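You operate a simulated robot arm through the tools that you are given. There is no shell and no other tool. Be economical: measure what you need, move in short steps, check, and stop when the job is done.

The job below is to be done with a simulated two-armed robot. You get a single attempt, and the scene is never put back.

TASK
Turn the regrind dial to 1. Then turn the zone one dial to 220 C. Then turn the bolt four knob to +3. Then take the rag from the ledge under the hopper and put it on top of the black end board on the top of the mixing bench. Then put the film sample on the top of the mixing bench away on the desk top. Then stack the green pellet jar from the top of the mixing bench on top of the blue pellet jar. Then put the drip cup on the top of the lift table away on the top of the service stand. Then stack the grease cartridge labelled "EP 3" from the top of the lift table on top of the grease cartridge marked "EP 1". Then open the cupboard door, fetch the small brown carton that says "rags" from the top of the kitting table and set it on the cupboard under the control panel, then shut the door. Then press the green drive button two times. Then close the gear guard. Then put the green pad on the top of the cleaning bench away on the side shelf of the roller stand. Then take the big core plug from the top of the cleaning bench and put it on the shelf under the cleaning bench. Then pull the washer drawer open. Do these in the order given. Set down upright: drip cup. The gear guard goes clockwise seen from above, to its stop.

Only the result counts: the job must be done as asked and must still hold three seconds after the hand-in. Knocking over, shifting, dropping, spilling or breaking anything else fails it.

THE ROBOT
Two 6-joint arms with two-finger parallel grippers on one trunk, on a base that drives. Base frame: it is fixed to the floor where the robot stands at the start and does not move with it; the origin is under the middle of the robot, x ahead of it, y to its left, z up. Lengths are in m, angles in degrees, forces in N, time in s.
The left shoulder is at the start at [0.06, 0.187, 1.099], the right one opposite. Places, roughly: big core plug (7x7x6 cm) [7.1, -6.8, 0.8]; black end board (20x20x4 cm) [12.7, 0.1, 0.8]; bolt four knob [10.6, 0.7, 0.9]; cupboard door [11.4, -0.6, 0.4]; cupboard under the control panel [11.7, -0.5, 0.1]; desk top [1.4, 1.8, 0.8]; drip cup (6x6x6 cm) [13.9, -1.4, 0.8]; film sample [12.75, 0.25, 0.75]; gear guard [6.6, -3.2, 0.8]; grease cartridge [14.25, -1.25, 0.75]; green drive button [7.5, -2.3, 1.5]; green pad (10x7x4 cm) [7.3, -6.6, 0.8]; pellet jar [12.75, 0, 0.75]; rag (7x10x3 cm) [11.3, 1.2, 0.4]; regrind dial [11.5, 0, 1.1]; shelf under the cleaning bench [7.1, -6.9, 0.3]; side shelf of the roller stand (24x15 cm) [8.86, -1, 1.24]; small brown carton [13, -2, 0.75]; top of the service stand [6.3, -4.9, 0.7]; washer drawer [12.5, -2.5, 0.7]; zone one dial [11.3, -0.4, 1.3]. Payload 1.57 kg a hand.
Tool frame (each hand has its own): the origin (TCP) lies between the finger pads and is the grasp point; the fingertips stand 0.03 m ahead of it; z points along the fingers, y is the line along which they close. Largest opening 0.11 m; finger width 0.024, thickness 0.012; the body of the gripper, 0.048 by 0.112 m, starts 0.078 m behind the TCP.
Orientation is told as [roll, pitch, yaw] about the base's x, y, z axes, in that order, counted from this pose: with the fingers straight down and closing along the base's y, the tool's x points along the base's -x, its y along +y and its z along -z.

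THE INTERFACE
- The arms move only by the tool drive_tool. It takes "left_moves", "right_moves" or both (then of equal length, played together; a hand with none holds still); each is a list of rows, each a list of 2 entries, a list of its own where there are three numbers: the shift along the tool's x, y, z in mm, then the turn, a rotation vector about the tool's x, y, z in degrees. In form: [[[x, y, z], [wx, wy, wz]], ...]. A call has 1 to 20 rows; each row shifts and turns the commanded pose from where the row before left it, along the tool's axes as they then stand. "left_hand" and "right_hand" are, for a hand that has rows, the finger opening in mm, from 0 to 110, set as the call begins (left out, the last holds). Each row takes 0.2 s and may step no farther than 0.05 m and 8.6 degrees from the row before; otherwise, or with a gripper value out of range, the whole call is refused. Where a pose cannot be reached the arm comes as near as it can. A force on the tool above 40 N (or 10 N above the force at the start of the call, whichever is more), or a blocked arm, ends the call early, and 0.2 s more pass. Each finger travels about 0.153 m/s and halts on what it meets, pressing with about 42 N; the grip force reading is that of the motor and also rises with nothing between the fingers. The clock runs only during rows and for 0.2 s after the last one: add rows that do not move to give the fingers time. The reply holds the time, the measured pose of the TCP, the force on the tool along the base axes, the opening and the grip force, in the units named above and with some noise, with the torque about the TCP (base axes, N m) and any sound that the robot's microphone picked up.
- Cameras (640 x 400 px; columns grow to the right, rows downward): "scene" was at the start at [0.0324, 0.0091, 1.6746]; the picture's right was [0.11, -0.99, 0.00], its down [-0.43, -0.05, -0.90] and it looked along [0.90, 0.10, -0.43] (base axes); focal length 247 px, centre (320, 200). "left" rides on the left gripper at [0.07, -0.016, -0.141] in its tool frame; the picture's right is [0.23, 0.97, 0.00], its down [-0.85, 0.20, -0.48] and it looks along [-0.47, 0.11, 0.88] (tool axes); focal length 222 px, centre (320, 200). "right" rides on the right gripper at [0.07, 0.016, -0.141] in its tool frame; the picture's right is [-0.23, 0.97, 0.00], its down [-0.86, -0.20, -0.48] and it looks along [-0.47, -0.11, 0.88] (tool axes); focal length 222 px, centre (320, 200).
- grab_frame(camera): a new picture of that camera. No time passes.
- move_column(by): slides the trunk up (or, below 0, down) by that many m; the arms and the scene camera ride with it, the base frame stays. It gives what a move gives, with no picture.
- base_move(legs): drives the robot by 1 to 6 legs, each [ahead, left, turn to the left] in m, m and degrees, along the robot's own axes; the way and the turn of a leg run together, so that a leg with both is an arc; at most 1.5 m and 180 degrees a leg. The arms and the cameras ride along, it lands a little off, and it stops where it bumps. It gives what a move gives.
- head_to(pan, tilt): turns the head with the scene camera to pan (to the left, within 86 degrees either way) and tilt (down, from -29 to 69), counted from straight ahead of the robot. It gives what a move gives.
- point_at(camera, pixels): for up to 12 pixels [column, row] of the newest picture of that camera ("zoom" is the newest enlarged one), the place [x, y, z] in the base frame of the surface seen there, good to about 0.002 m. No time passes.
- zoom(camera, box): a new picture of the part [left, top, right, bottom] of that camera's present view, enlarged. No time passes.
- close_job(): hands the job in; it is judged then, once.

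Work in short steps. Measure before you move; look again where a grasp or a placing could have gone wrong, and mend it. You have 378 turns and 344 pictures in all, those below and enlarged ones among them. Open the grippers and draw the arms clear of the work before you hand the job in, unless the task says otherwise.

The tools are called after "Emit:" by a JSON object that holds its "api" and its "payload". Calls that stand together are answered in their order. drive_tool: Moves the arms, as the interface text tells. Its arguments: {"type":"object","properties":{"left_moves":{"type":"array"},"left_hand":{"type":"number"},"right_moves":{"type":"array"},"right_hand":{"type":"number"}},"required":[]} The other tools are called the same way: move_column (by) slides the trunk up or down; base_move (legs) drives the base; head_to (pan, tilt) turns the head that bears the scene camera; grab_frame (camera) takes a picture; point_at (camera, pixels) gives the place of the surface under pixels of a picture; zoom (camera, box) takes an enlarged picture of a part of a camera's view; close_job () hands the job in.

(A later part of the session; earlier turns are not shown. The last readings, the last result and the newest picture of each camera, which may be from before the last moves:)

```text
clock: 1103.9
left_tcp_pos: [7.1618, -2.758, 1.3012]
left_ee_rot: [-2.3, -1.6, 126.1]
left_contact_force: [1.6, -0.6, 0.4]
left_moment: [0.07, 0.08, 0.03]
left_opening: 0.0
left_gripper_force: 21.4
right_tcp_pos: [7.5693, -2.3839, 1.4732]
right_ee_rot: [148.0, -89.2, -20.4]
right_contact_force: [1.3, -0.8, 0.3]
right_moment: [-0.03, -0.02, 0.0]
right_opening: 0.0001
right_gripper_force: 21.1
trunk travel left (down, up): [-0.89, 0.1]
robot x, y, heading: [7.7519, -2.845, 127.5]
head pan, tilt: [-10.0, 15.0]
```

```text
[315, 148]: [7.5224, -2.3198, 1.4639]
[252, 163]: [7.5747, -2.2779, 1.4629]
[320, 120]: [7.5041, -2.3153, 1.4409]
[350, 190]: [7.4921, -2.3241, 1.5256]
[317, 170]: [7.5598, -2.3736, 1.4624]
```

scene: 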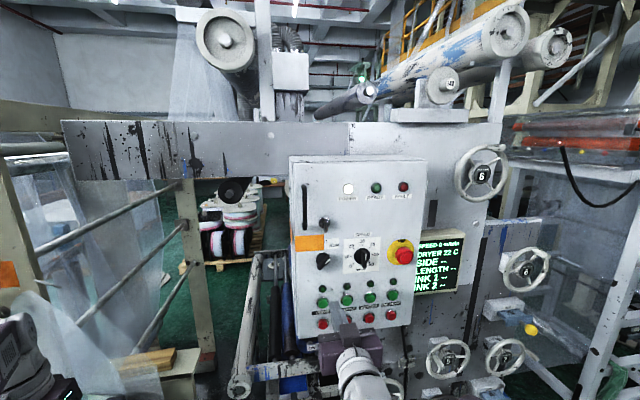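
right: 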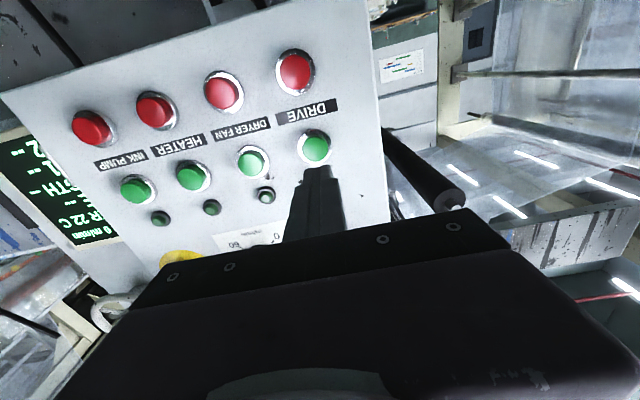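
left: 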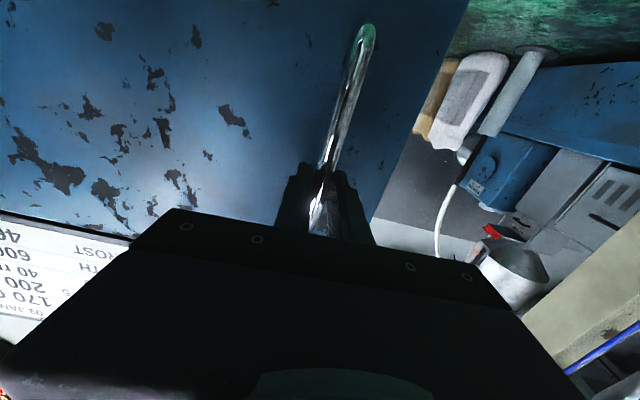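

Aligned within a few mm. Lower 5 mm and press forward with the arm in small steps.

Emit:
{"api": "move_column", "payload": {"by": -0.005}}

Emit:
{"api": "drive_tool", "payload": {"right_moves": [[[0, 0, 15], [0, 0, 0]], [[0, 0, 15], [0, 0, 0]], [[0, 0, 10], [0, 0, 0]]]}}

Emit:
{"api": "grab_frame", "payload": {"camera": "right"}}

```text
clock: 1104.4
left_tcp_pos: [7.1549, -2.7535, 1.2927]
left_ee_rot: [-2.4, -1.3, 126.3]
left_contact_force: [0.6, 0.5, 0.8]
left_moment: [0.02, 0.02, -0.02]
left_opening: 0.0001
left_gripper_force: 21.1
right_tcp_pos: [7.5611, -2.3794, 1.4655]
right_ee_rot: [136.9, -89.5, -9.3]
right_contact_force: [0.1, -0.9, 0.5]
right_moment: [-0.03, -0.05, 0.0]
right_opening: 0.0
right_gripper_force: 21.5
trunk travel left (down, up): [-0.885, 0.105]
robot x, y, heading: [7.7503, -2.8429, 127.7]
head pan, tilt: [-10.0, 15.0]
```

```text
clock: 1105.2
left_tcp_pos: [7.154, -2.7525, 1.2919]
left_ee_rot: [-2.5, -1.2, 126.3]
left_contact_force: [0.3, -0.5, 0.3]
left_moment: [0.05, 0.0, -0.01]
left_opening: 0.0
left_gripper_force: 21.6
right_tcp_pos: [7.5349, -2.346, 1.4655]
right_ee_rot: [129.0, -89.5, -1.3]
right_contact_force: [-0.2, -0.3, 0.5]
right_moment: [0.01, 0.0, 0.01]
right_opening: 0.0002
right_gripper_force: 21.6
trunk travel left (down, up): [-0.885, 0.105]
robot x, y, heading: [7.7541, -2.8452, 127.7]
head pan, tilt: [-10.0, 15.0]
```

```text
143 pictures are left
```

right: 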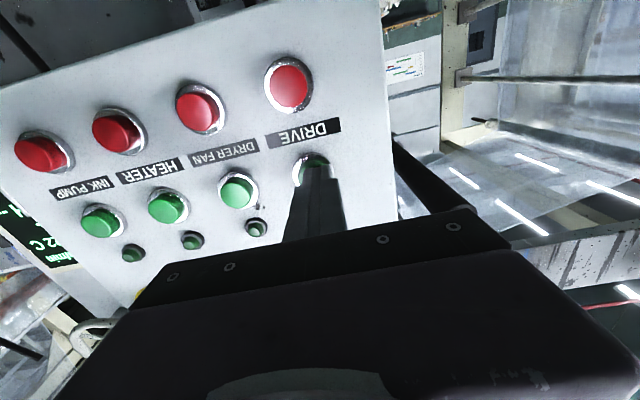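

Tip is at the button face. Press 10 mm.

Emit:
{"api": "drive_tool", "payload": {"right_moves": [[[0, 0, 4], [0, 0, 0]], [[0, 0, 4], [0, 0, 0]], [[0, 0, 3], [0, 0, 0]]]}}

```text
clock: 1106.0
left_tcp_pos: [7.1563, -2.7563, 1.2927]
left_ee_rot: [-2.5, -1.3, 126.2]
left_contact_force: [0.2, 0.5, 0.4]
left_moment: [-0.02, 0.01, -0.03]
left_opening: 0.0001
left_gripper_force: 21.7
right_tcp_pos: [7.5304, -2.3412, 1.4637]
right_ee_rot: [125.5, -89.7, 2.3]
right_contact_force: [9.8, -13.2, -8.9]
right_moment: [-0.18, -0.18, 0.0]
right_opening: 0.0001
right_gripper_force: 21.5
trunk travel left (down, up): [-0.885, 0.105]
robot x, y, heading: [7.7539, -2.8454, 127.8]
head pan, tilt: [-10.0, 15.0]
heard: click
```

One click heard. Withdraw 25 mm and press again.

Emit:
{"api": "drive_tool", "payload": {"right_moves": [[[0, 0, -12], [0, 0, 0]], [[0, 0, -13], [0, 0, 0]], [[0, 0, 0], [0, 0, 0]]]}}

Emit:
{"api": "grab_frame", "payload": {"camera": "right"}}

```text
clock: 1106.8
left_tcp_pos: [7.1538, -2.7515, 1.2919]
left_ee_rot: [-2.6, -1.2, 126.2]
left_contact_force: [0.2, -0.8, 0.2]
left_moment: [0.0, -0.01, -0.01]
left_opening: 0.0001
left_gripper_force: 21.7
right_tcp_pos: [7.5426, -2.3565, 1.4641]
right_ee_rot: [134.2, -89.5, -6.5]
right_contact_force: [-0.3, 0.8, 0.9]
right_moment: [-0.01, 0.01, 0.01]
right_opening: 0.0
right_gripper_force: 21.0
trunk travel left (down, up): [-0.885, 0.105]
robot x, y, heading: [7.75, -2.8462, 127.7]
head pan, tilt: [-10.0, 15.0]
```

```text
142 pictures are left
```

right: 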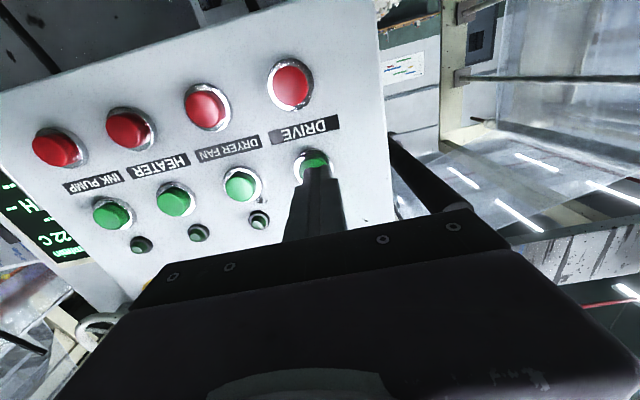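

Emit:
{"api": "drive_tool", "payload": {"right_moves": [[[0, 0, 12], [0, 0, 0]], [[0, 0, 5], [0, 0, 0]], [[0, 0, 4], [0, 0, 0]], [[0, 0, 4], [0, 0, 0]]]}}

```text
clock: 1107.8
left_tcp_pos: [7.1548, -2.7557, 1.2931]
left_ee_rot: [-2.5, -1.4, 126.1]
left_contact_force: [0.2, 0.2, 0.4]
left_moment: [-0.02, -0.01, -0.04]
left_opening: 0.0
left_gripper_force: 21.4
right_tcp_pos: [7.5322, -2.3403, 1.4632]
right_ee_rot: [124.9, -89.6, 2.8]
right_contact_force: [10.8, -13.7, -9.4]
right_moment: [-0.18, -0.18, 0.03]
right_opening: 0.0002
right_gripper_force: 20.9
trunk travel left (down, up): [-0.885, 0.105]
robot x, y, heading: [7.7526, -2.8459, 127.7]
head pan, tilt: [-10.0, 15.0]
heard: click
```

Second click. I withdraw, back off, and turn the right hand down again.

Emit:
{"api": "drive_tool", "payload": {"right_moves": [[[0, 0, -25], [0, 0, 0]], [[0, 0, -25], [0, 0, 0]]]}}

Emit:
{"api": "base_move", "payload": {"legs": [[-0.3, 0, 0]]}}

Emit:
{"api": "drive_tool", "payload": {"right_moves": [[[0, 0, 0], [0, 8.2, 0]], [[0, 0, 0], [0, 8.2, 0]], [[0, 0, 0], [0, 8.2, 0]], [[0, 0, 0], [0, 8.2, 0]], [[0, 0, 0], [0, 8.2, 0]], [[0, 0, 0], [0, 8.2, 0]], [[0, 0, 0], [0, 8.2, 0]], [[0, 0, 0], [0, 8.2, 0]], [[0, 0, 0], [0, 8.2, 0]], [[0, 0, 0], [0, 8.2, 0]], [[0, 0, 0], [0, 8, 0]], [[40, -10, 0], [0, 0, 0]], [[40, -10, 0], [0, 0, 0]], [[40, -10, 0], [0, 0, 0]], [[40, -10, 0], [0, 0, 0]]]}}

Emit:
{"api": "base_move", "payload": {"legs": [[0, 0.6, 0]]}}

Emit:
{"api": "head_to", "payload": {"pan": 40, "tilt": 35}}

Emit:
{"api": "grab_frame", "payload": {"camera": "scene"}}

```text
clock: 1108.4
left_tcp_pos: [7.1536, -2.7541, 1.2919]
left_ee_rot: [-2.4, -1.2, 126.2]
left_contact_force: [0.3, -0.6, 0.3]
left_moment: [0.06, -0.02, 0.0]
left_opening: 0.0001
left_gripper_force: 21.4
right_tcp_pos: [7.5607, -2.3783, 1.4668]
right_ee_rot: [142.3, -89.5, -14.6]
right_contact_force: [0.1, -0.5, -0.6]
right_moment: [-0.03, 0.01, 0.01]
right_opening: 0.0
right_gripper_force: 21.4
trunk travel left (down, up): [-0.885, 0.105]
robot x, y, heading: [7.7516, -2.8467, 127.7]
head pan, tilt: [-10.0, 15.0]
```

```text
clock: 1110.5
left_tcp_pos: [7.3362, -2.9886, 1.2904]
left_ee_rot: [-2.6, -1.0, 126.1]
left_contact_force: [0.6, -0.2, 0.1]
left_moment: [-0.04, 0.01, 0.01]
left_opening: 0.0003
left_gripper_force: 21.2
right_tcp_pos: [7.7427, -2.6116, 1.4633]
right_ee_rot: [111.3, -89.6, 16.3]
right_contact_force: [-0.4, 0.1, -0.2]
right_moment: [-0.02, -0.02, 0.04]
right_opening: 0.0002
right_gripper_force: 21.4
trunk travel left (down, up): [-0.885, 0.105]
robot x, y, heading: [7.9396, -3.0807, 127.6]
head pan, tilt: [-10.0, 15.0]
```

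```text
clock: 1113.7
left_tcp_pos: [7.3386, -2.9903, 1.2912]
left_ee_rot: [-2.5, -1.3, 126.2]
left_contact_force: [0.8, -0.7, 0.0]
left_moment: [0.03, 0.03, 0.0]
left_opening: 0.0002
left_gripper_force: 20.7
right_tcp_pos: [7.821, -2.7435, 1.3351]
right_ee_rot: [-2.6, -29.4, 127.2]
right_contact_force: [0.1, -0.3, 1.5]
right_moment: [0.0, 0.01, -0.02]
right_opening: 0.0
right_gripper_force: 21.1
right hand out of reach, approached as far as the arm can: row 6, 7, 8, 9, 10, 11, 15
trunk travel left (down, up): [-0.885, 0.105]
robot x, y, heading: [7.9359, -3.0877, 127.6]
head pan, tilt: [-10.0, 15.0]
```

```text
clock: 1117.0
left_tcp_pos: [6.8707, -3.3548, 1.2926]
left_ee_rot: [-2.4, -1.1, 126.4]
left_contact_force: [0.5, -0.2, -0.5]
left_moment: [0.01, 0.06, -0.02]
left_opening: 0.0
left_gripper_force: 20.9
right_tcp_pos: [7.3537, -3.1063, 1.3347]
right_ee_rot: [-2.6, -29.3, 127.4]
right_contact_force: [1.0, -0.4, -0.1]
right_moment: [-0.01, 0.01, 0.0]
right_opening: 0.0
right_gripper_force: 21.5
trunk travel left (down, up): [-0.885, 0.105]
robot x, y, heading: [7.4663, -3.4477, 128.0]
head pan, tilt: [-10.0, 15.0]
```

```text
clock: 1118.2
left_tcp_pos: [6.8701, -3.3556, 1.292]
left_ee_rot: [-2.5, -1.0, 126.4]
left_contact_force: [0.1, 0.1, -0.6]
left_moment: [-0.03, 0.04, 0.01]
left_opening: 0.0002
left_gripper_force: 21.3
right_tcp_pos: [7.3536, -3.1068, 1.336]
right_ee_rot: [-2.7, -29.4, 127.4]
right_contact_force: [-0.2, 0.5, -0.2]
right_moment: [-0.03, 0.01, -0.01]
right_opening: 0.0
right_gripper_force: 21.3
trunk travel left (down, up): [-0.885, 0.105]
robot x, y, heading: [7.4694, -3.4461, 127.8]
head pan, tilt: [40.0, 35.0]
```

```text
141 pictures are left
```

scene: 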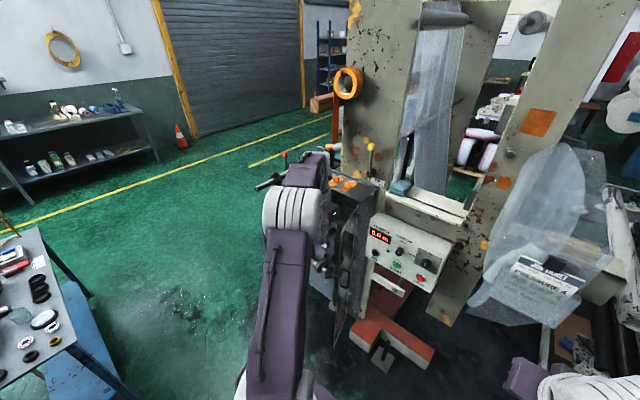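

Emit:
{"api": "zoom", "payload": {"camera": "scene", "box": [290, 130, 460, 390]}}

Emit:
{"api": "point_at", "payload": {"camera": "scene", "pixels": [[355, 240], [345, 290], [365, 215], [340, 330], [375, 240], [400, 240], [385, 350], [430, 345], [335, 250], [325, 270], [372, 300]]}}

```text
1.54 times, centred on (375, 260) of scene
```

zoom: 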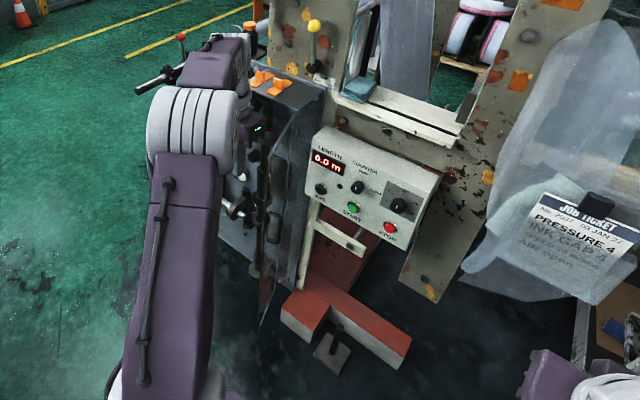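

```text
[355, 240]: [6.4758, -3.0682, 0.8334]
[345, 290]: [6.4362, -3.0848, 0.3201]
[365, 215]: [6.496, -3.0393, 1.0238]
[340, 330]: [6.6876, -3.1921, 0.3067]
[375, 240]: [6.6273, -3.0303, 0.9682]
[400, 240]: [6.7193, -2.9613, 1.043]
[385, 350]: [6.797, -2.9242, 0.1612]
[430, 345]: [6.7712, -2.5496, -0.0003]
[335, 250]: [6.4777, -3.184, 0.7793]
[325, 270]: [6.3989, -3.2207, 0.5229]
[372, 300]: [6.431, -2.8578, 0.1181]
```

I straighten the right hand, draw the left hand back, and shift for a clearer view.

Emit:
{"api": "drive_tool", "payload": {"left_moves": [[[40, 0, -10], [0, 0, 0]], [[40, 0, -10], [0, 0, 0]], [[40, 0, -10], [0, 0, 0]], [[40, 0, -10], [0, 0, 0]], [[0, -40, 0], [0, 0, 0]], [[0, -40, 0], [0, 0, 0]]], "right_moves": [[[0, 0, -20], [0, 7.3, 0]], [[0, 0, -20], [0, 7.3, 0]], [[0, 0, 0], [0, 7.3, 0]], [[0, 0, 0], [0, 7.3, 0]], [[0, 0, 0], [0, 0, 0]], [[0, 0, 0], [0, 0, 0]]]}}

Emit:
{"api": "base_move", "payload": {"legs": [[-0.1, 0.45, 0]]}}

Emit:
{"api": "head_to", "payload": {"pan": 5, "tilt": 40}}

Emit:
{"api": "grab_frame", "payload": {"camera": "scene"}}

```text
clock: 1119.6
left_tcp_pos: [7.0306, -3.4363, 1.3341]
left_ee_rot: [-2.4, -1.1, 126.3]
left_contact_force: [-0.2, -0.5, 0.5]
left_moment: [-0.03, 0.04, 0.03]
left_opening: 0.0001
left_gripper_force: 21.4
right_tcp_pos: [7.3485, -3.1383, 1.3218]
right_ee_rot: [-6.1, -14.4, 126.5]
right_contact_force: [0.0, 0.7, 0.1]
right_moment: [0.01, 0.01, 0.02]
right_opening: 0.0002
right_gripper_force: 21.8
right hand out of reach, approached as far as the arm can: row 2, 3, 4
trunk travel left (down, up): [-0.885, 0.105]
robot x, y, heading: [7.472, -3.4451, 128.1]
head pan, tilt: [40.0, 35.0]
```

```text
clock: 1122.4
left_tcp_pos: [6.7349, -3.7899, 1.3331]
left_ee_rot: [-2.5, -1.0, 126.1]
left_contact_force: [0.1, -0.7, -0.9]
left_moment: [0.03, -0.01, -0.01]
left_opening: 0.0
left_gripper_force: 21.2
right_tcp_pos: [7.0539, -3.4939, 1.3211]
right_ee_rot: [-6.1, -14.4, 126.3]
right_contact_force: [-0.5, 0.3, -0.1]
right_moment: [-0.03, 0.06, 0.0]
right_opening: 0.0
right_gripper_force: 21.4
trunk travel left (down, up): [-0.885, 0.105]
robot x, y, heading: [7.1715, -3.7989, 127.8]
head pan, tilt: [40.0, 35.0]
```

```text
clock: 1123.4
left_tcp_pos: [6.7327, -3.7917, 1.3319]
left_ee_rot: [-2.4, -1.2, 126.1]
left_contact_force: [-0.4, 0.1, -0.5]
left_moment: [-0.01, 0.0, -0.02]
left_opening: 0.0001
left_gripper_force: 21.1
right_tcp_pos: [7.0521, -3.496, 1.3211]
right_ee_rot: [-6.2, -14.3, 126.4]
right_contact_force: [-0.2, 0.3, 0.5]
right_moment: [0.01, -0.01, 0.02]
right_opening: 0.0
right_gripper_force: 21.1
trunk travel left (down, up): [-0.885, 0.105]
robot x, y, heading: [7.1733, -3.8049, 127.9]
head pan, tilt: [5.0, 40.0]
```

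```text
139 pictures are left
```

scene: 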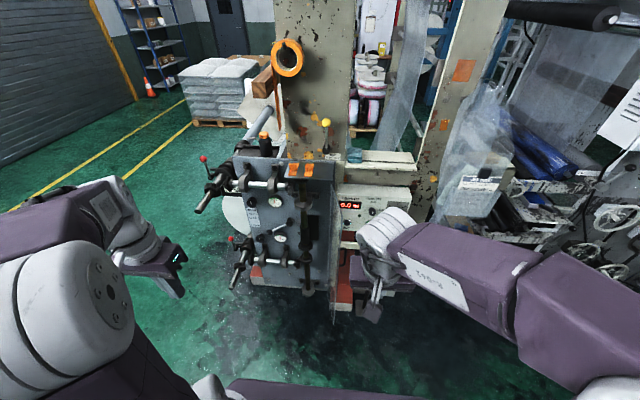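

Emit:
{"api": "zoom", "payload": {"camera": "scene", "box": [190, 120, 420, 330]}}

Emit:
{"api": "point_at", "payload": {"camera": "scene", "pixels": [[300, 190], [330, 190], [325, 250], [332, 300], [335, 170], [280, 240], [258, 280], [345, 230], [336, 320], [270, 165], [305, 165]]}}

```text
1.90 times, centred on (305, 225) of scene
```

zoom: 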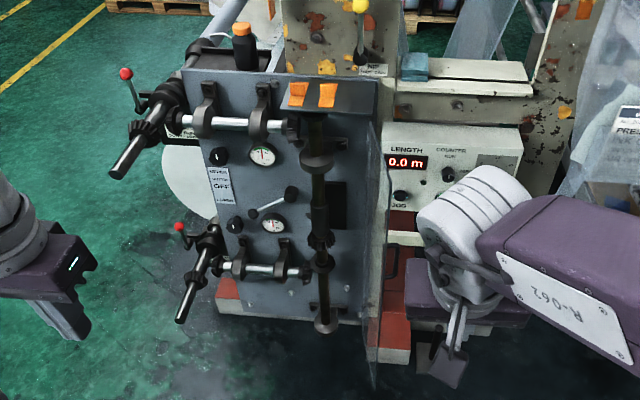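

```text
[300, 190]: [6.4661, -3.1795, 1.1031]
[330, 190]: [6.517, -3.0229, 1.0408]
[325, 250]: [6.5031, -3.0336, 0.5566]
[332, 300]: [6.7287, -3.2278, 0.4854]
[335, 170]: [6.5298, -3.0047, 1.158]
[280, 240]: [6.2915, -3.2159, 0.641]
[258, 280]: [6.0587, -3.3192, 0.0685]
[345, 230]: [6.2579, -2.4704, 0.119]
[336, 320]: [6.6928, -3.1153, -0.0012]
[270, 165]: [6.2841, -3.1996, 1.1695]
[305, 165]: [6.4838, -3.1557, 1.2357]
```

Emit:
{"api": "zoom", "payload": {"camera": "scene", "box": [310, 150, 370, 330]}}

```text
2.22 times, centred on (340, 240) of scene
```

zoom: 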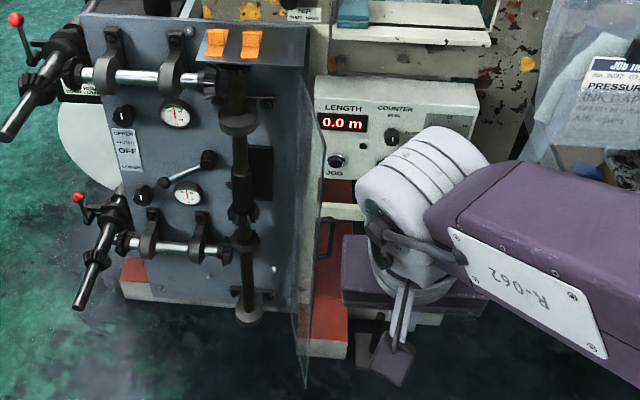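

Emit:
{"api": "point_at", "payload": {"camera": "zoom", "pixels": [[304, 380], [300, 350], [308, 300], [315, 130], [312, 200], [298, 300], [310, 120], [240, 310], [235, 120], [245, 180], [250, 45]]}}

```text
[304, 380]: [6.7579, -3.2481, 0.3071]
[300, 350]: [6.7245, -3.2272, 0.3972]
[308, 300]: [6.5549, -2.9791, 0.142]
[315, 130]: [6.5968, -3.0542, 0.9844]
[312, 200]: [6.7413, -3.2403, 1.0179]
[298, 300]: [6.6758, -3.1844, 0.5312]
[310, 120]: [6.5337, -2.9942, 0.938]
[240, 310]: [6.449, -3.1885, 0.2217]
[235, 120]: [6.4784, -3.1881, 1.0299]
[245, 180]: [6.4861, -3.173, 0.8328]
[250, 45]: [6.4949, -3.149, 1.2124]
```

The gear guard is a clear panel standing out from a hinge at about u 6.36, v 3.39 (tip u≈6.69, z 0.3–1.1); clockwise means swinging toward -v over the gears. I lower the trunk 0.2 m, raise the left hand, and set the right hand straight as a pusher at z≈0.8.

Emit:
{"api": "move_column", "payload": {"by": -0.2}}

Emit:
{"api": "drive_tool", "payload": {"left_moves": [[[0, 0, -40], [0, 0, 0]], [[0, 0, -40], [0, 0, 0]], [[0, 0, -40], [0, 0, 0]], [[0, 0, 0], [0, 0, 0]], [[0, 0, 0], [0, 0, 0]], [[0, 0, 0], [0, 0, 0]], [[0, 0, 0], [0, 0, 0]], [[0, 0, 0], [0, 0, 0]], [[0, 0, 0], [0, 0, 0]]], "right_moves": [[[-20, -40, 10], [0, 7.2, 0]], [[-20, -40, 10], [-6, 7.2, 0]], [[-20, -40, 10], [0, 0, 0]], [[-20, -40, 10], [0, 0, 0]], [[0, 0, 48], [0, 0, 0]], [[0, 0, 48], [0, 0, 0]], [[0, 0, 48], [0, 0, 0]], [[0, 0, 48], [0, 0, 0]], [[0, 0, 48], [0, 0, 0]]]}}

Emit:
{"api": "grab_frame", "payload": {"camera": "scene"}}

```text
clock: 1125.6
left_tcp_pos: [6.7336, -3.7916, 1.1315]
left_ee_rot: [-2.5, -1.1, 126.1]
left_contact_force: [-0.9, 0.0, -0.4]
left_moment: [0.01, 0.01, -0.02]
left_opening: 0.0
left_gripper_force: 21.3
right_tcp_pos: [7.052, -3.4948, 1.1215]
right_ee_rot: [-6.2, -14.4, 126.4]
right_contact_force: [-0.4, -0.1, -0.9]
right_moment: [-0.01, -0.01, 0.02]
right_opening: 0.0002
right_gripper_force: 21.6
trunk travel left (down, up): [-0.685, 0.305]
robot x, y, heading: [7.1712, -3.8036, 127.8]
head pan, tilt: [5.0, 40.0]
```

```text
refused: row 2 steps farther than a row can; nothing moved
```

```text
136 pictures are left
```

scene: 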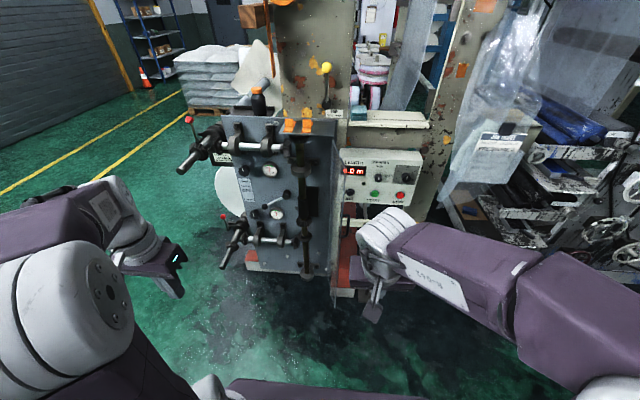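

Emit:
{"api": "drive_tool", "payload": {"left_moves": [[[0, 0, -40], [0, 0, 0]], [[0, 0, -40], [0, 0, 0]], [[0, 0, -40], [0, 0, 0]], [[0, 0, 0], [0, 0, 0]], [[0, 0, 0], [0, 0, 0]], [[0, 0, 0], [0, 0, 0]], [[0, 0, 0], [0, 0, 0]], [[0, 0, 0], [0, 0, 0]], [[0, 0, 0], [0, 0, 0]], [[0, 0, 0], [0, 0, 0]]], "right_moves": [[[-20, -40, 10], [0, 7.2, 0]], [[-20, -40, 10], [0, 7.2, 0]], [[-20, -40, 10], [-6, 0, 0]], [[-20, -40, 10], [0, 0, 0]], [[0, 0, 48], [0, 0, 0]], [[0, 0, 48], [0, 0, 0]], [[0, 0, 48], [0, 0, 0]], [[0, 0, 48], [0, 0, 0]], [[0, 0, 48], [0, 0, 0]], [[0, 0, 20], [0, 0, 0]]]}}

Emit:
{"api": "grab_frame", "payload": {"camera": "scene"}}

```text
clock: 1127.8
left_tcp_pos: [6.7303, -3.7967, 1.2531]
left_ee_rot: [-2.5, -1.1, 126.1]
left_contact_force: [0.0, -0.6, -0.4]
left_moment: [-0.01, 0.01, 0.03]
left_opening: 0.0
left_gripper_force: 21.2
right_tcp_pos: [7.1633, -3.315, 0.8056]
right_ee_rot: [-11.1, -4.8, 125.1]
right_contact_force: [-0.7, 0.4, -0.3]
right_moment: [0.0, -0.04, 0.02]
right_opening: 0.0
right_gripper_force: 21.6
right hand out of reach, approached as far as the arm can: row 1, 2, 3
trunk travel left (down, up): [-0.685, 0.305]
robot x, y, heading: [7.1755, -3.8016, 128.0]
head pan, tilt: [5.0, 40.0]
```

```text
135 pictures are left
```

scene: 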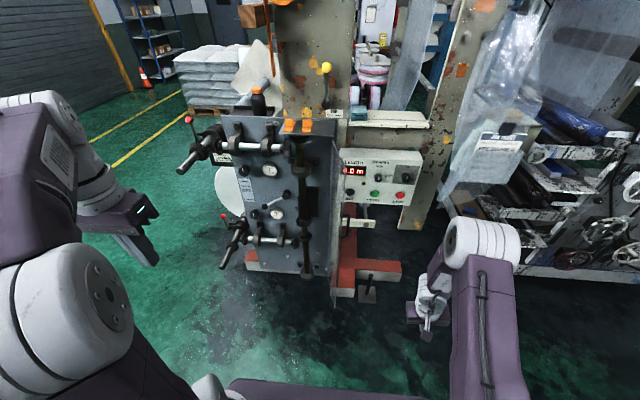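

Emit:
{"api": "drive_tool", "payload": {"right_moves": [[[0, 0, 0], [-5.5, 0, 0]], [[0, 0, 0], [-5.5, 0, 0]], [[0, 0, 0], [0, 4.8, 0]]]}}

Emit:
{"api": "base_move", "payload": {"legs": [[0.31, 0.15, -0.6]]}}

Emit:
{"api": "grab_frame", "payload": {"camera": "scene"}}

Emit:
{"api": "grab_frame", "payload": {"camera": "right"}}

```text
clock: 1128.6
left_tcp_pos: [6.7286, -3.7964, 1.2508]
left_ee_rot: [-2.5, -1.1, 126.0]
left_contact_force: [-0.2, -0.7, -0.1]
left_moment: [0.03, 0.0, 0.03]
left_opening: 0.0001
left_gripper_force: 21.4
right_tcp_pos: [7.1453, -3.3272, 0.8047]
right_ee_rot: [-3.4, 0.3, 124.5]
right_contact_force: [-0.9, -0.3, -0.2]
right_moment: [0.01, -0.01, -0.05]
right_opening: 0.0001
right_gripper_force: 21.1
right hand out of reach, approached as far as the arm can: row 2, 3
trunk travel left (down, up): [-0.685, 0.305]
robot x, y, heading: [7.1719, -3.8024, 127.5]
head pan, tilt: [5.0, 40.0]
```

```text
clock: 1130.8
left_tcp_pos: [6.4248, -3.6384, 1.2525]
left_ee_rot: [-2.5, -1.1, 125.5]
left_contact_force: [0.0, -1.0, -0.1]
left_moment: [-0.04, 0.01, 0.01]
left_opening: 0.0
left_gripper_force: 21.4
right_tcp_pos: [6.8444, -3.175, 0.805]
right_ee_rot: [-3.3, 0.1, 123.9]
right_contact_force: [0.2, -0.6, 0.3]
right_moment: [0.0, 0.0, 0.02]
right_opening: 0.0
right_gripper_force: 21.0
trunk travel left (down, up): [-0.685, 0.305]
robot x, y, heading: [6.867, -3.6455, 126.8]
head pan, tilt: [5.0, 40.0]
```

```text
134 pictures are left
```

scene: 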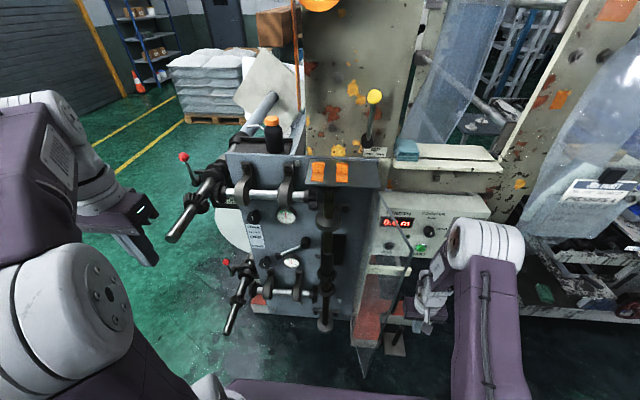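

```text
133 pictures are left
```

right: 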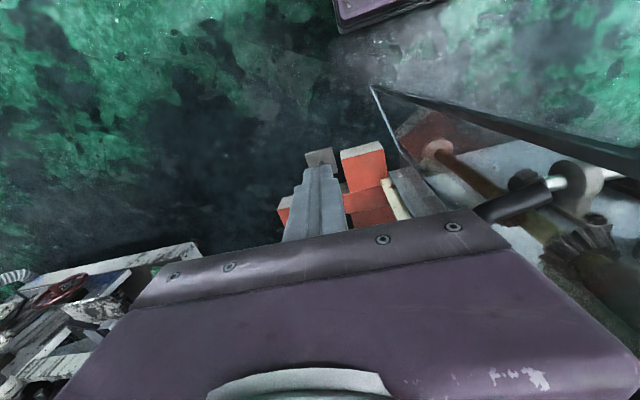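

Emit:
{"api": "point_at", "payload": {"camera": "right", "pixels": [[373, 90], [390, 95], [440, 107], [520, 128], [600, 150], [395, 140], [405, 160]]}}

Emit:
{"api": "point_at", "payload": {"camera": "scene", "pixels": [[382, 195], [375, 200], [408, 245], [365, 370], [380, 250], [390, 220], [360, 330]]}}

```text
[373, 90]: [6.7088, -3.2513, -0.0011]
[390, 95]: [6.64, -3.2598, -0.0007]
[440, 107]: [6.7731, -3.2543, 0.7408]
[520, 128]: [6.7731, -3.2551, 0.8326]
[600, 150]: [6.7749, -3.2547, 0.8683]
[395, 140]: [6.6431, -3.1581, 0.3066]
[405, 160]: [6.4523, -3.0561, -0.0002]
```

```text
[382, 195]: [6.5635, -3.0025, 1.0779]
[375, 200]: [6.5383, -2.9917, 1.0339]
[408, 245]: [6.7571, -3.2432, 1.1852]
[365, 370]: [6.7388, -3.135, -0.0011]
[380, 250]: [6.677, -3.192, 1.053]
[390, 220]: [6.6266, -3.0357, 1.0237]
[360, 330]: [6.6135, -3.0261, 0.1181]
```

Emit:
{"api": "point_at", "payload": {"camera": "scene", "pixels": [[183, 157], [172, 238], [213, 185], [226, 262], [228, 332], [330, 175], [327, 300], [272, 122]]}}

```text
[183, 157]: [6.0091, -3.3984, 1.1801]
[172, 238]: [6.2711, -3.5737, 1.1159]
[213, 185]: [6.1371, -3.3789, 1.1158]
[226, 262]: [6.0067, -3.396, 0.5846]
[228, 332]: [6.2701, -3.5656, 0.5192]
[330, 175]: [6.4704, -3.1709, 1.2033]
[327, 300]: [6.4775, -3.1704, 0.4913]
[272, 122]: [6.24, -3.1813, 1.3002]
```

I raise the left hand and bring the pusher against the panel; then push it round with arm moves.

Emit:
{"api": "drive_tool", "payload": {"left_moves": [[[0, 0, -40], [0, 0, 0]], [[0, 0, -40], [0, 0, 0]]]}}

Emit:
{"api": "base_move", "payload": {"legs": [[0.069, 0.05, 0]]}}

Emit:
{"api": "drive_tool", "payload": {"right_moves": [[[0, 20, 0], [0, 0, 0]], [[0, 20, 0], [0, 0, 0]], [[1, 20, 0], [0, 0, 0]], [[1, 20, 0], [0, 0, 0]], [[2, 20, 0], [0, 0, 0]]]}}

Emit:
{"api": "grab_frame", "payload": {"camera": "scene"}}

```text
clock: 1131.4
left_tcp_pos: [6.4225, -3.6405, 1.3297]
left_ee_rot: [-2.5, -1.2, 125.4]
left_contact_force: [-0.2, 0.4, 0.4]
left_moment: [0.0, -0.02, -0.02]
left_opening: 0.0
left_gripper_force: 21.0
right_tcp_pos: [6.8448, -3.1735, 0.806]
right_ee_rot: [-3.4, 0.2, 123.8]
right_contact_force: [-0.2, 0.1, 0.0]
right_moment: [0.02, 0.01, -0.03]
right_opening: 0.0
right_gripper_force: 20.9
trunk travel left (down, up): [-0.685, 0.305]
robot x, y, heading: [6.8673, -3.6484, 127.2]
head pan, tilt: [5.0, 40.0]
```

```text
clock: 1132.5
left_tcp_pos: [6.3416, -3.6165, 1.3303]
left_ee_rot: [-2.4, -1.3, 125.6]
left_contact_force: [0.0, 0.5, 0.0]
left_moment: [0.0, 0.01, 0.01]
left_opening: 0.0
left_gripper_force: 21.2
right_tcp_pos: [6.7648, -3.1482, 0.806]
right_ee_rot: [-3.3, 0.3, 123.9]
right_contact_force: [-1.1, 0.9, 0.1]
right_moment: [0.02, 0.02, -0.02]
right_opening: 0.0
right_gripper_force: 21.7
trunk travel left (down, up): [-0.685, 0.305]
robot x, y, heading: [6.7839, -3.6239, 127.2]
head pan, tilt: [5.0, 40.0]
```

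```text
clock: 1133.7
left_tcp_pos: [6.3396, -3.6159, 1.3295]
left_ee_rot: [-2.5, -1.3, 125.6]
left_contact_force: [-0.4, 0.8, -0.1]
left_moment: [0.01, -0.04, 0.0]
left_opening: 0.0001
left_gripper_force: 21.1
right_tcp_pos: [6.6828, -3.2071, 0.7981]
right_ee_rot: [-3.4, 0.3, 124.0]
right_contact_force: [-0.4, -0.1, 1.1]
right_moment: [0.02, -0.01, 0.0]
right_opening: 0.0001
right_gripper_force: 20.6
trunk travel left (down, up): [-0.685, 0.305]
robot x, y, heading: [6.7902, -3.6263, 127.0]
head pan, tilt: [5.0, 40.0]
```

```text
132 pictures are left
```

scene: 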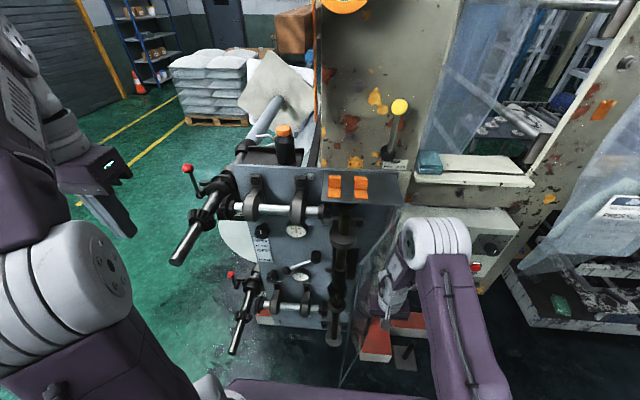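

Emit:
{"api": "drive_tool", "payload": {"right_moves": [[[-6, 21, 0], [0, 0, 0]], [[-6, 22, 0], [0, 0, 0]], [[-7, 22, 0], [0, 0, 0]], [[-7, 22, 0], [0, 0, 0]], [[-14, 19, 0], [0, 0, 0]], [[-15, 19, 0], [0, 0, 0]], [[-16, 19, 0], [0, 0, 0]], [[-17, 19, 0], [0, 0, 0]]]}}

Emit:
{"api": "grab_frame", "payload": {"camera": "scene"}}

Emit:
{"api": "grab_frame", "payload": {"camera": "right"}}

```text
clock: 1134.7
left_tcp_pos: [6.3409, -3.6142, 1.3291]
left_ee_rot: [-2.4, -1.2, 125.4]
left_contact_force: [-0.9, 0.9, -0.1]
left_moment: [0.03, 0.0, -0.01]
left_opening: 0.0
left_gripper_force: 21.6
right_tcp_pos: [6.6183, -3.2419, 0.7853]
right_ee_rot: [-3.9, -1.1, 123.4]
right_contact_force: [0.0, -0.9, 0.0]
right_moment: [0.01, 0.02, 0.0]
right_opening: 0.0
right_gripper_force: 21.1
right hand out of reach, approached as far as the arm can: row 2, 3, 4, 5
trunk travel left (down, up): [-0.685, 0.305]
robot x, y, heading: [6.79, -3.626, 127.1]
head pan, tilt: [5.0, 40.0]
stopped in row 5 (right hand): the force on the tool passed its limit (the readings are from after the stop); the commanded pose is now the measured one
```

```text
131 pictures are left
```

scene: 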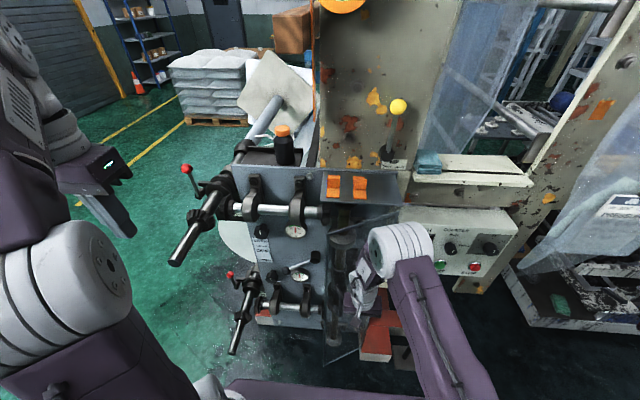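

```text
130 pictures are left
```

right: 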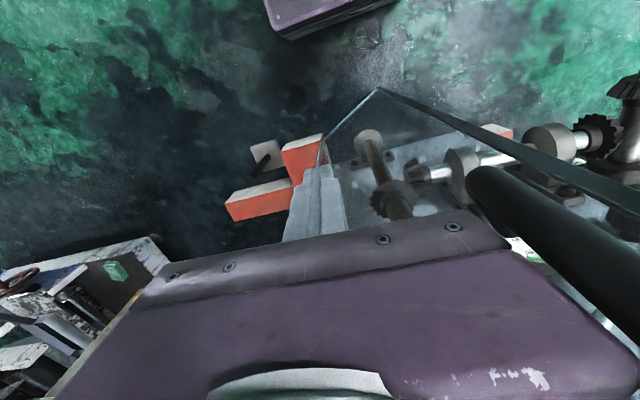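

The panel has swung ~45°. I re-pose: base back and left while moving the hand right relative to the body, to regain reach.

Emit:
{"api": "base_move", "payload": {"legs": [[-0.08, 0, 0]]}}

Emit:
{"api": "drive_tool", "payload": {"right_moves": [[[0, -30, 0], [-2, 0, 0]], [[0, -30, 0], [-2, 1, 0]], [[0, -30, 0], [0, 0, 0]]]}}

Emit:
{"api": "base_move", "payload": {"legs": [[0, 0.12, 0.4]]}}

Emit:
{"api": "grab_frame", "payload": {"camera": "scene"}}

```text
clock: 1135.8
left_tcp_pos: [6.3888, -3.6794, 1.3305]
left_ee_rot: [-2.4, -1.2, 125.4]
left_contact_force: [0.5, -0.4, -1.0]
left_moment: [0.05, 0.01, 0.0]
left_opening: 0.0
left_gripper_force: 20.8
right_tcp_pos: [6.6667, -3.3056, 0.7853]
right_ee_rot: [-3.8, -1.1, 123.4]
right_contact_force: [0.6, 0.5, -0.1]
right_moment: [0.02, -0.03, 0.02]
right_opening: 0.0
right_gripper_force: 21.3
trunk travel left (down, up): [-0.685, 0.305]
robot x, y, heading: [6.8357, -3.6881, 127.0]
head pan, tilt: [5.0, 40.0]
```

```text
clock: 1136.6
left_tcp_pos: [6.3926, -3.6775, 1.3313]
left_ee_rot: [-2.3, -1.4, 125.4]
left_contact_force: [0.2, 0.2, 0.7]
left_moment: [0.0, 0.01, 0.03]
left_opening: 0.0001
left_gripper_force: 21.0
right_tcp_pos: [6.7704, -3.2594, 0.7836]
right_ee_rot: [-1.1, -1.9, 123.6]
right_contact_force: [0.4, -0.3, 0.5]
right_moment: [-0.02, 0.0, 0.02]
right_opening: 0.0
right_gripper_force: 20.9
right hand out of reach, approached as far as the arm can: row 1, 2, 3
trunk travel left (down, up): [-0.685, 0.305]
robot x, y, heading: [6.8325, -3.6897, 126.8]
head pan, tilt: [5.0, 40.0]
```

```text
clock: 1137.8
left_tcp_pos: [6.2947, -3.756, 1.3312]
left_ee_rot: [-2.4, -1.3, 125.8]
left_contact_force: [0.9, -0.6, 0.5]
left_moment: [-0.01, -0.02, 0.03]
left_opening: 0.0
left_gripper_force: 21.0
right_tcp_pos: [6.6714, -3.3333, 0.7842]
right_ee_rot: [-1.2, -1.8, 124.0]
right_contact_force: [-0.2, -0.6, 0.0]
right_moment: [0.0, 0.01, 0.01]
right_opening: 0.0001
right_gripper_force: 20.9
trunk travel left (down, up): [-0.685, 0.305]
robot x, y, heading: [6.7385, -3.7609, 127.3]
head pan, tilt: [5.0, 40.0]
```

```text
129 pictures are left
```

scene: 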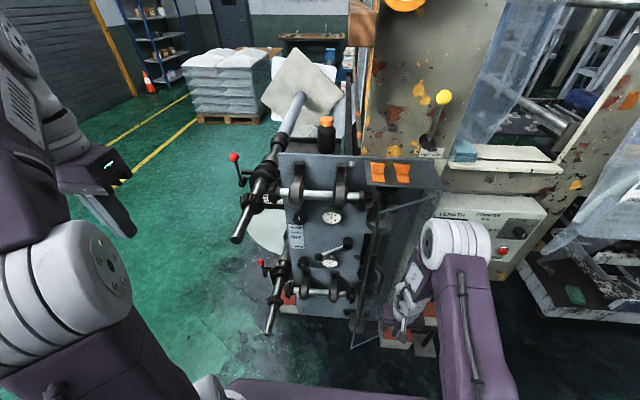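

Emit:
{"api": "base_move", "payload": {"legs": [[0, 0.1, 0], [0.06, 0, 0]]}}

Emit:
{"api": "grab_frame", "payload": {"camera": "right"}}

Emit:
{"api": "grab_frame", "payload": {"camera": "scene"}}

```text
clock: 1139.5
left_tcp_pos: [6.1793, -3.771, 1.332]
left_ee_rot: [-2.4, -1.4, 125.8]
left_contact_force: [0.5, -0.2, 0.6]
left_moment: [-0.01, -0.03, 0.01]
left_opening: 0.0
left_gripper_force: 21.3
right_tcp_pos: [6.5566, -3.3488, 0.7866]
right_ee_rot: [-1.3, -1.9, 124.0]
right_contact_force: [0.0, -0.1, 0.3]
right_moment: [0.0, 0.02, 0.0]
right_opening: 0.0
right_gripper_force: 21.5
trunk travel left (down, up): [-0.685, 0.305]
robot x, y, heading: [6.6248, -3.7747, 127.4]
head pan, tilt: [5.0, 40.0]
```

```text
128 pictures are left
```

right: 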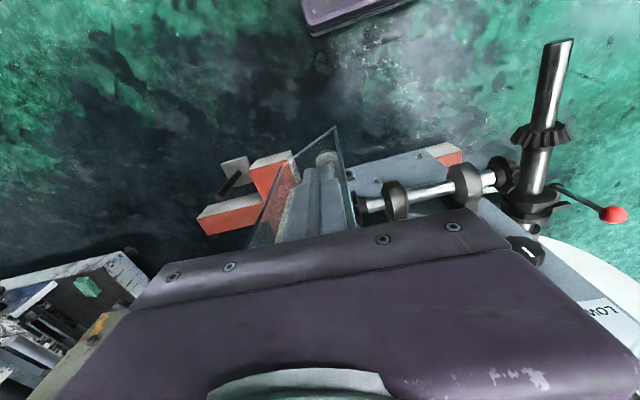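

```text
127 pictures are left
```

scene: 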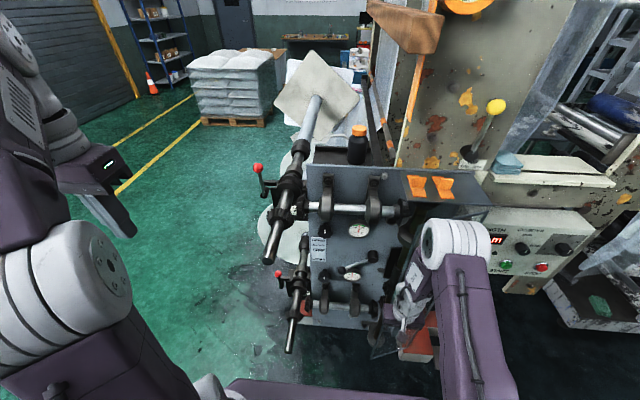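

Emit:
{"api": "base_move", "payload": {"legs": [[0.06, 0, 0]]}}

Emit:
{"api": "grab_frame", "payload": {"camera": "right"}}

```text
clock: 1140.5
left_tcp_pos: [6.1541, -3.7408, 1.3324]
left_ee_rot: [-2.4, -1.4, 125.7]
left_contact_force: [-0.5, 0.4, -0.4]
left_moment: [0.0, 0.02, 0.0]
left_opening: 0.0
left_gripper_force: 21.4
right_tcp_pos: [6.5324, -3.322, 0.7831]
right_ee_rot: [-1.3, -1.2, 124.7]
right_contact_force: [-3.2, -5.8, 2.1]
right_moment: [0.52, -0.26, 0.13]
right_opening: 0.0
right_gripper_force: 21.4
trunk travel left (down, up): [-0.685, 0.305]
robot x, y, heading: [6.6003, -3.7427, 127.6]
head pan, tilt: [5.0, 40.0]
stopped in leg 1: the force on the tool passed its limit (the readings are from after the stop); the commanded pose is now the measured one
```

```text
126 pictures are left
```

right: 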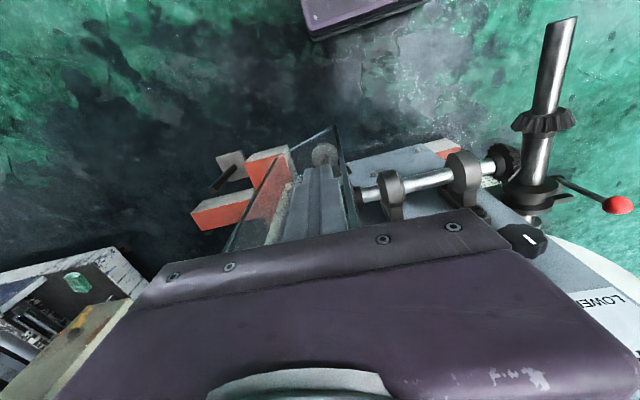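

Emit:
{"api": "point_at", "payload": {"camera": "right", "pixels": [[336, 132], [345, 170], [352, 205], [300, 150], [270, 180], [240, 230], [325, 155], [360, 195]]}}

Emit:
{"api": "zoom", "payload": {"camera": "scene", "box": [300, 160, 500, 370]}}

```text
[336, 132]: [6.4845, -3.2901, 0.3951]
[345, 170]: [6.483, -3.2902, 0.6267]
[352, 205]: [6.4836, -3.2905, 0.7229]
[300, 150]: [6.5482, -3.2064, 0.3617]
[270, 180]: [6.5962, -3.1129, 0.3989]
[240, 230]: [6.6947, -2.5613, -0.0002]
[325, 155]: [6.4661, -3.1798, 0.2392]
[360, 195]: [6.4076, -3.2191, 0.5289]
```

```text
1.90 times, centred on (400, 265) of scene
```

zoom: 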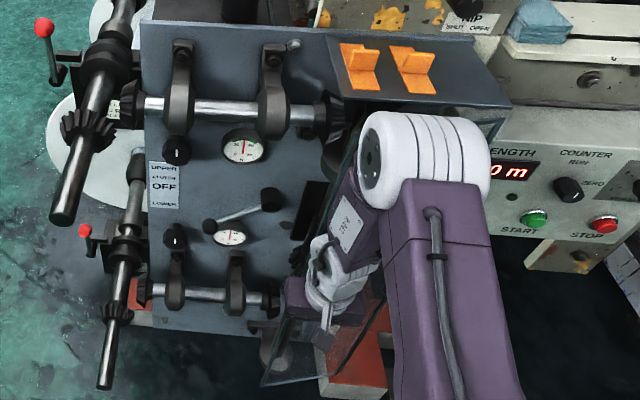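

Emit:
{"api": "point_at", "payload": {"camera": "scene", "pixels": [[455, 225], [430, 235], [412, 290], [440, 205], [468, 215], [490, 205], [415, 260], [395, 330]]}}

```text
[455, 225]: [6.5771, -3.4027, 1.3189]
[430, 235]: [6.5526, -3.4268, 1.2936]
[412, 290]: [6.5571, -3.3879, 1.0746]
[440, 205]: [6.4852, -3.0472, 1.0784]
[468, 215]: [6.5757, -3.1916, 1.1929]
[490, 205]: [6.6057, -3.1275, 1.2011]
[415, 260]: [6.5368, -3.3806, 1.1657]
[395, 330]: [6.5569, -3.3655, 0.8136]
```

The wrist is close under the orange-clip shelf (z 1.2). I back off 8 cm, lower the hand 0.2 m, and push lower down.

Emit:
{"api": "base_move", "payload": {"legs": [[-0.08, 0, 0]]}}

Emit:
{"api": "drive_tool", "payload": {"right_moves": [[[0, 0, 40], [0, 0, 0]], [[0, 0, 40], [0, 0, 0]], [[0, 0, 40], [0, 0, 0]], [[0, 0, 40], [0, 0, 0]], [[0, 0, 40], [0, 0, 0]]]}}

Emit:
{"api": "grab_frame", "payload": {"camera": "right"}}

```text
clock: 1141.5
left_tcp_pos: [6.2035, -3.8026, 1.332]
left_ee_rot: [-2.4, -1.3, 125.8]
left_contact_force: [0.3, -1.0, 0.5]
left_moment: [0.04, 0.02, 0.03]
left_opening: 0.0
left_gripper_force: 21.6
right_tcp_pos: [6.5803, -3.3842, 0.7827]
right_ee_rot: [-1.4, -1.2, 124.5]
right_contact_force: [0.5, -0.3, 0.5]
right_moment: [0.01, -0.02, 0.01]
right_opening: 0.0001
right_gripper_force: 21.3
trunk travel left (down, up): [-0.685, 0.305]
robot x, y, heading: [6.6459, -3.8029, 127.5]
head pan, tilt: [5.0, 40.0]
```

```text
clock: 1142.7
left_tcp_pos: [6.2038, -3.8018, 1.3303]
left_ee_rot: [-2.4, -1.4, 125.8]
left_contact_force: [-0.2, 0.6, 0.7]
left_moment: [0.03, 0.04, -0.01]
left_opening: 0.0
left_gripper_force: 21.2
right_tcp_pos: [6.5814, -3.3776, 0.5859]
right_ee_rot: [-1.3, -1.3, 124.8]
right_contact_force: [-0.6, -0.2, -0.1]
right_moment: [-0.04, 0.02, -0.03]
right_opening: 0.0
right_gripper_force: 21.9
right hand out of reach, approached as far as the arm can: row 1
trunk travel left (down, up): [-0.685, 0.305]
robot x, y, heading: [6.6462, -3.8106, 127.9]
head pan, tilt: [5.0, 40.0]
```

```text
124 pictures are left
```

right: 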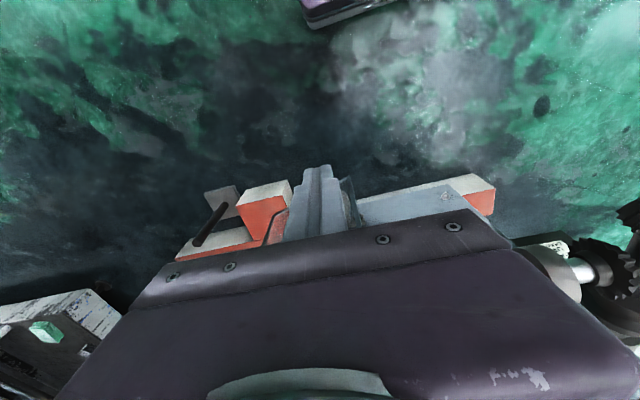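

Emit:
{"api": "base_move", "payload": {"legs": [[0.09, 0, 0]]}}

Emit:
{"api": "grab_frame", "payload": {"camera": "right"}}

Emit:
{"api": "grab_frame", "payload": {"camera": "scene"}}

```text
clock: 1143.9
left_tcp_pos: [6.1487, -3.7376, 1.329]
left_ee_rot: [-2.5, -1.3, 125.8]
left_contact_force: [-0.1, -0.2, -1.1]
left_moment: [0.0, -0.07, -0.03]
left_opening: 0.0
left_gripper_force: 21.3
right_tcp_pos: [6.5293, -3.3182, 0.586]
right_ee_rot: [-1.4, -0.7, 125.1]
right_contact_force: [0.6, -0.1, 0.0]
right_moment: [0.01, -0.03, 0.0]
right_opening: 0.0
right_gripper_force: 21.5
trunk travel left (down, up): [-0.685, 0.305]
robot x, y, heading: [6.5967, -3.7381, 127.3]
head pan, tilt: [5.0, 40.0]
stopped in leg 1: the robot was blocked; the commanded pose is now the measured one
```

```text
123 pictures are left
```

right: 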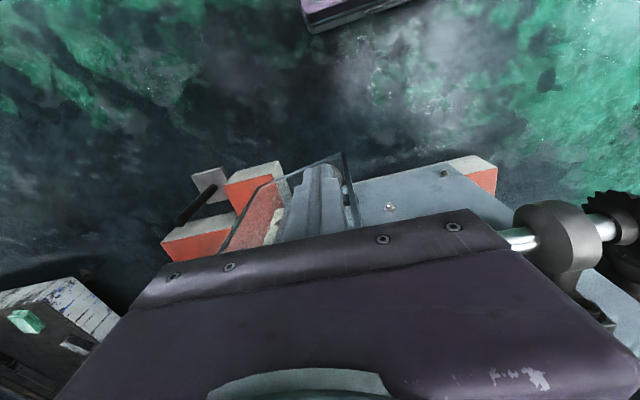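

```text
122 pictures are left
```

scene: 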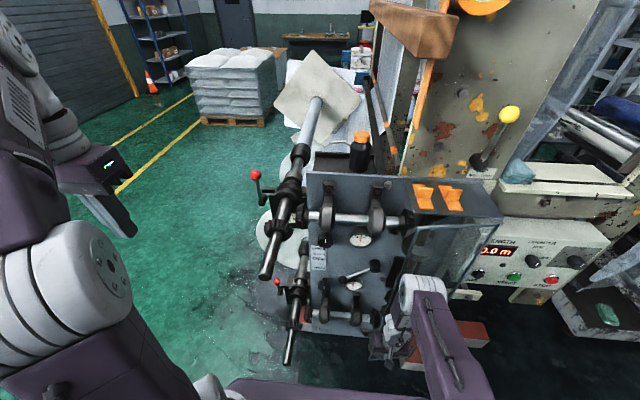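

Base seems blocked at u≈6.98; I look down to see by what.

Emit:
{"api": "head_to", "payload": {"pan": 0, "tilt": 66}}

Emit:
{"api": "grab_frame", "payload": {"camera": "scene"}}

```text
clock: 1144.8
left_tcp_pos: [6.1538, -3.7377, 1.3317]
left_ee_rot: [-2.3, -1.4, 125.9]
left_contact_force: [0.6, -0.1, 0.6]
left_moment: [0.0, 0.06, -0.01]
left_opening: 0.0
left_gripper_force: 21.3
right_tcp_pos: [6.5299, -3.3171, 0.5866]
right_ee_rot: [-1.1, -0.9, 125.1]
right_contact_force: [0.0, 0.6, -0.7]
right_moment: [0.03, 0.0, -0.01]
right_opening: 0.0001
right_gripper_force: 22.0
trunk travel left (down, up): [-0.685, 0.305]
robot x, y, heading: [6.5968, -3.7416, 127.9]
head pan, tilt: [0.0, 66.0]
```

```text
121 pictures are left
```

scene: 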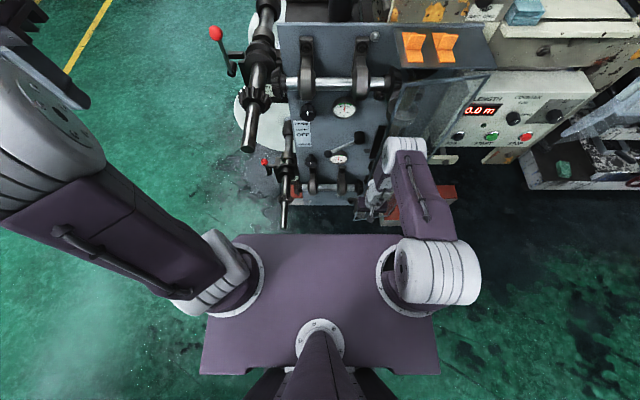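

Emit:
{"api": "point_at", "payload": {"camera": "scene", "pixels": [[405, 148], [390, 165], [420, 160], [375, 215], [285, 228], [248, 150], [445, 100], [410, 190], [400, 95]]}}

Emit:
{"api": "zoom", "payload": {"camera": "scene", "box": [330, 60, 510, 250]}}

```text
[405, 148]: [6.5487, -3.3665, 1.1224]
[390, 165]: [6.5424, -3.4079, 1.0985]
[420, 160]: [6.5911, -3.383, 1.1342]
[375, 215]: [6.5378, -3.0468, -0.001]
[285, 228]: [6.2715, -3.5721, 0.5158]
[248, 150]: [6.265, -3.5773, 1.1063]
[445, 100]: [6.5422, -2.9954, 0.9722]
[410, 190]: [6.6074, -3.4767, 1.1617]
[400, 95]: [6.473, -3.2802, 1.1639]
```

```text
2.11 times, centred on (420, 155) of scene
```

zoom: 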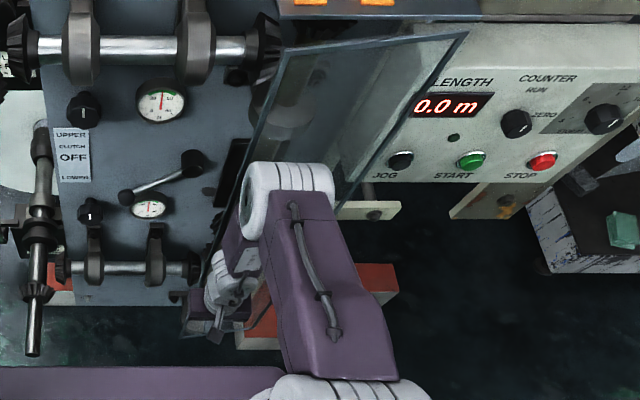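

Emit:
{"api": "point_at", "payload": {"camera": "zoom", "pixels": [[286, 52], [262, 120], [243, 175], [215, 240], [380, 42], [462, 34], [330, 120], [335, 205]]}}

```text
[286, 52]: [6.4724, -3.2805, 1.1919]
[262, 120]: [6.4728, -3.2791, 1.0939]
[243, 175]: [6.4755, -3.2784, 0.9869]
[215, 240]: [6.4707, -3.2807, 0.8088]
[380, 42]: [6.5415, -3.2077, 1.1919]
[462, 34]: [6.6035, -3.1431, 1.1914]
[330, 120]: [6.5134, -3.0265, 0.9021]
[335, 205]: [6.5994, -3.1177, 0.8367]
```

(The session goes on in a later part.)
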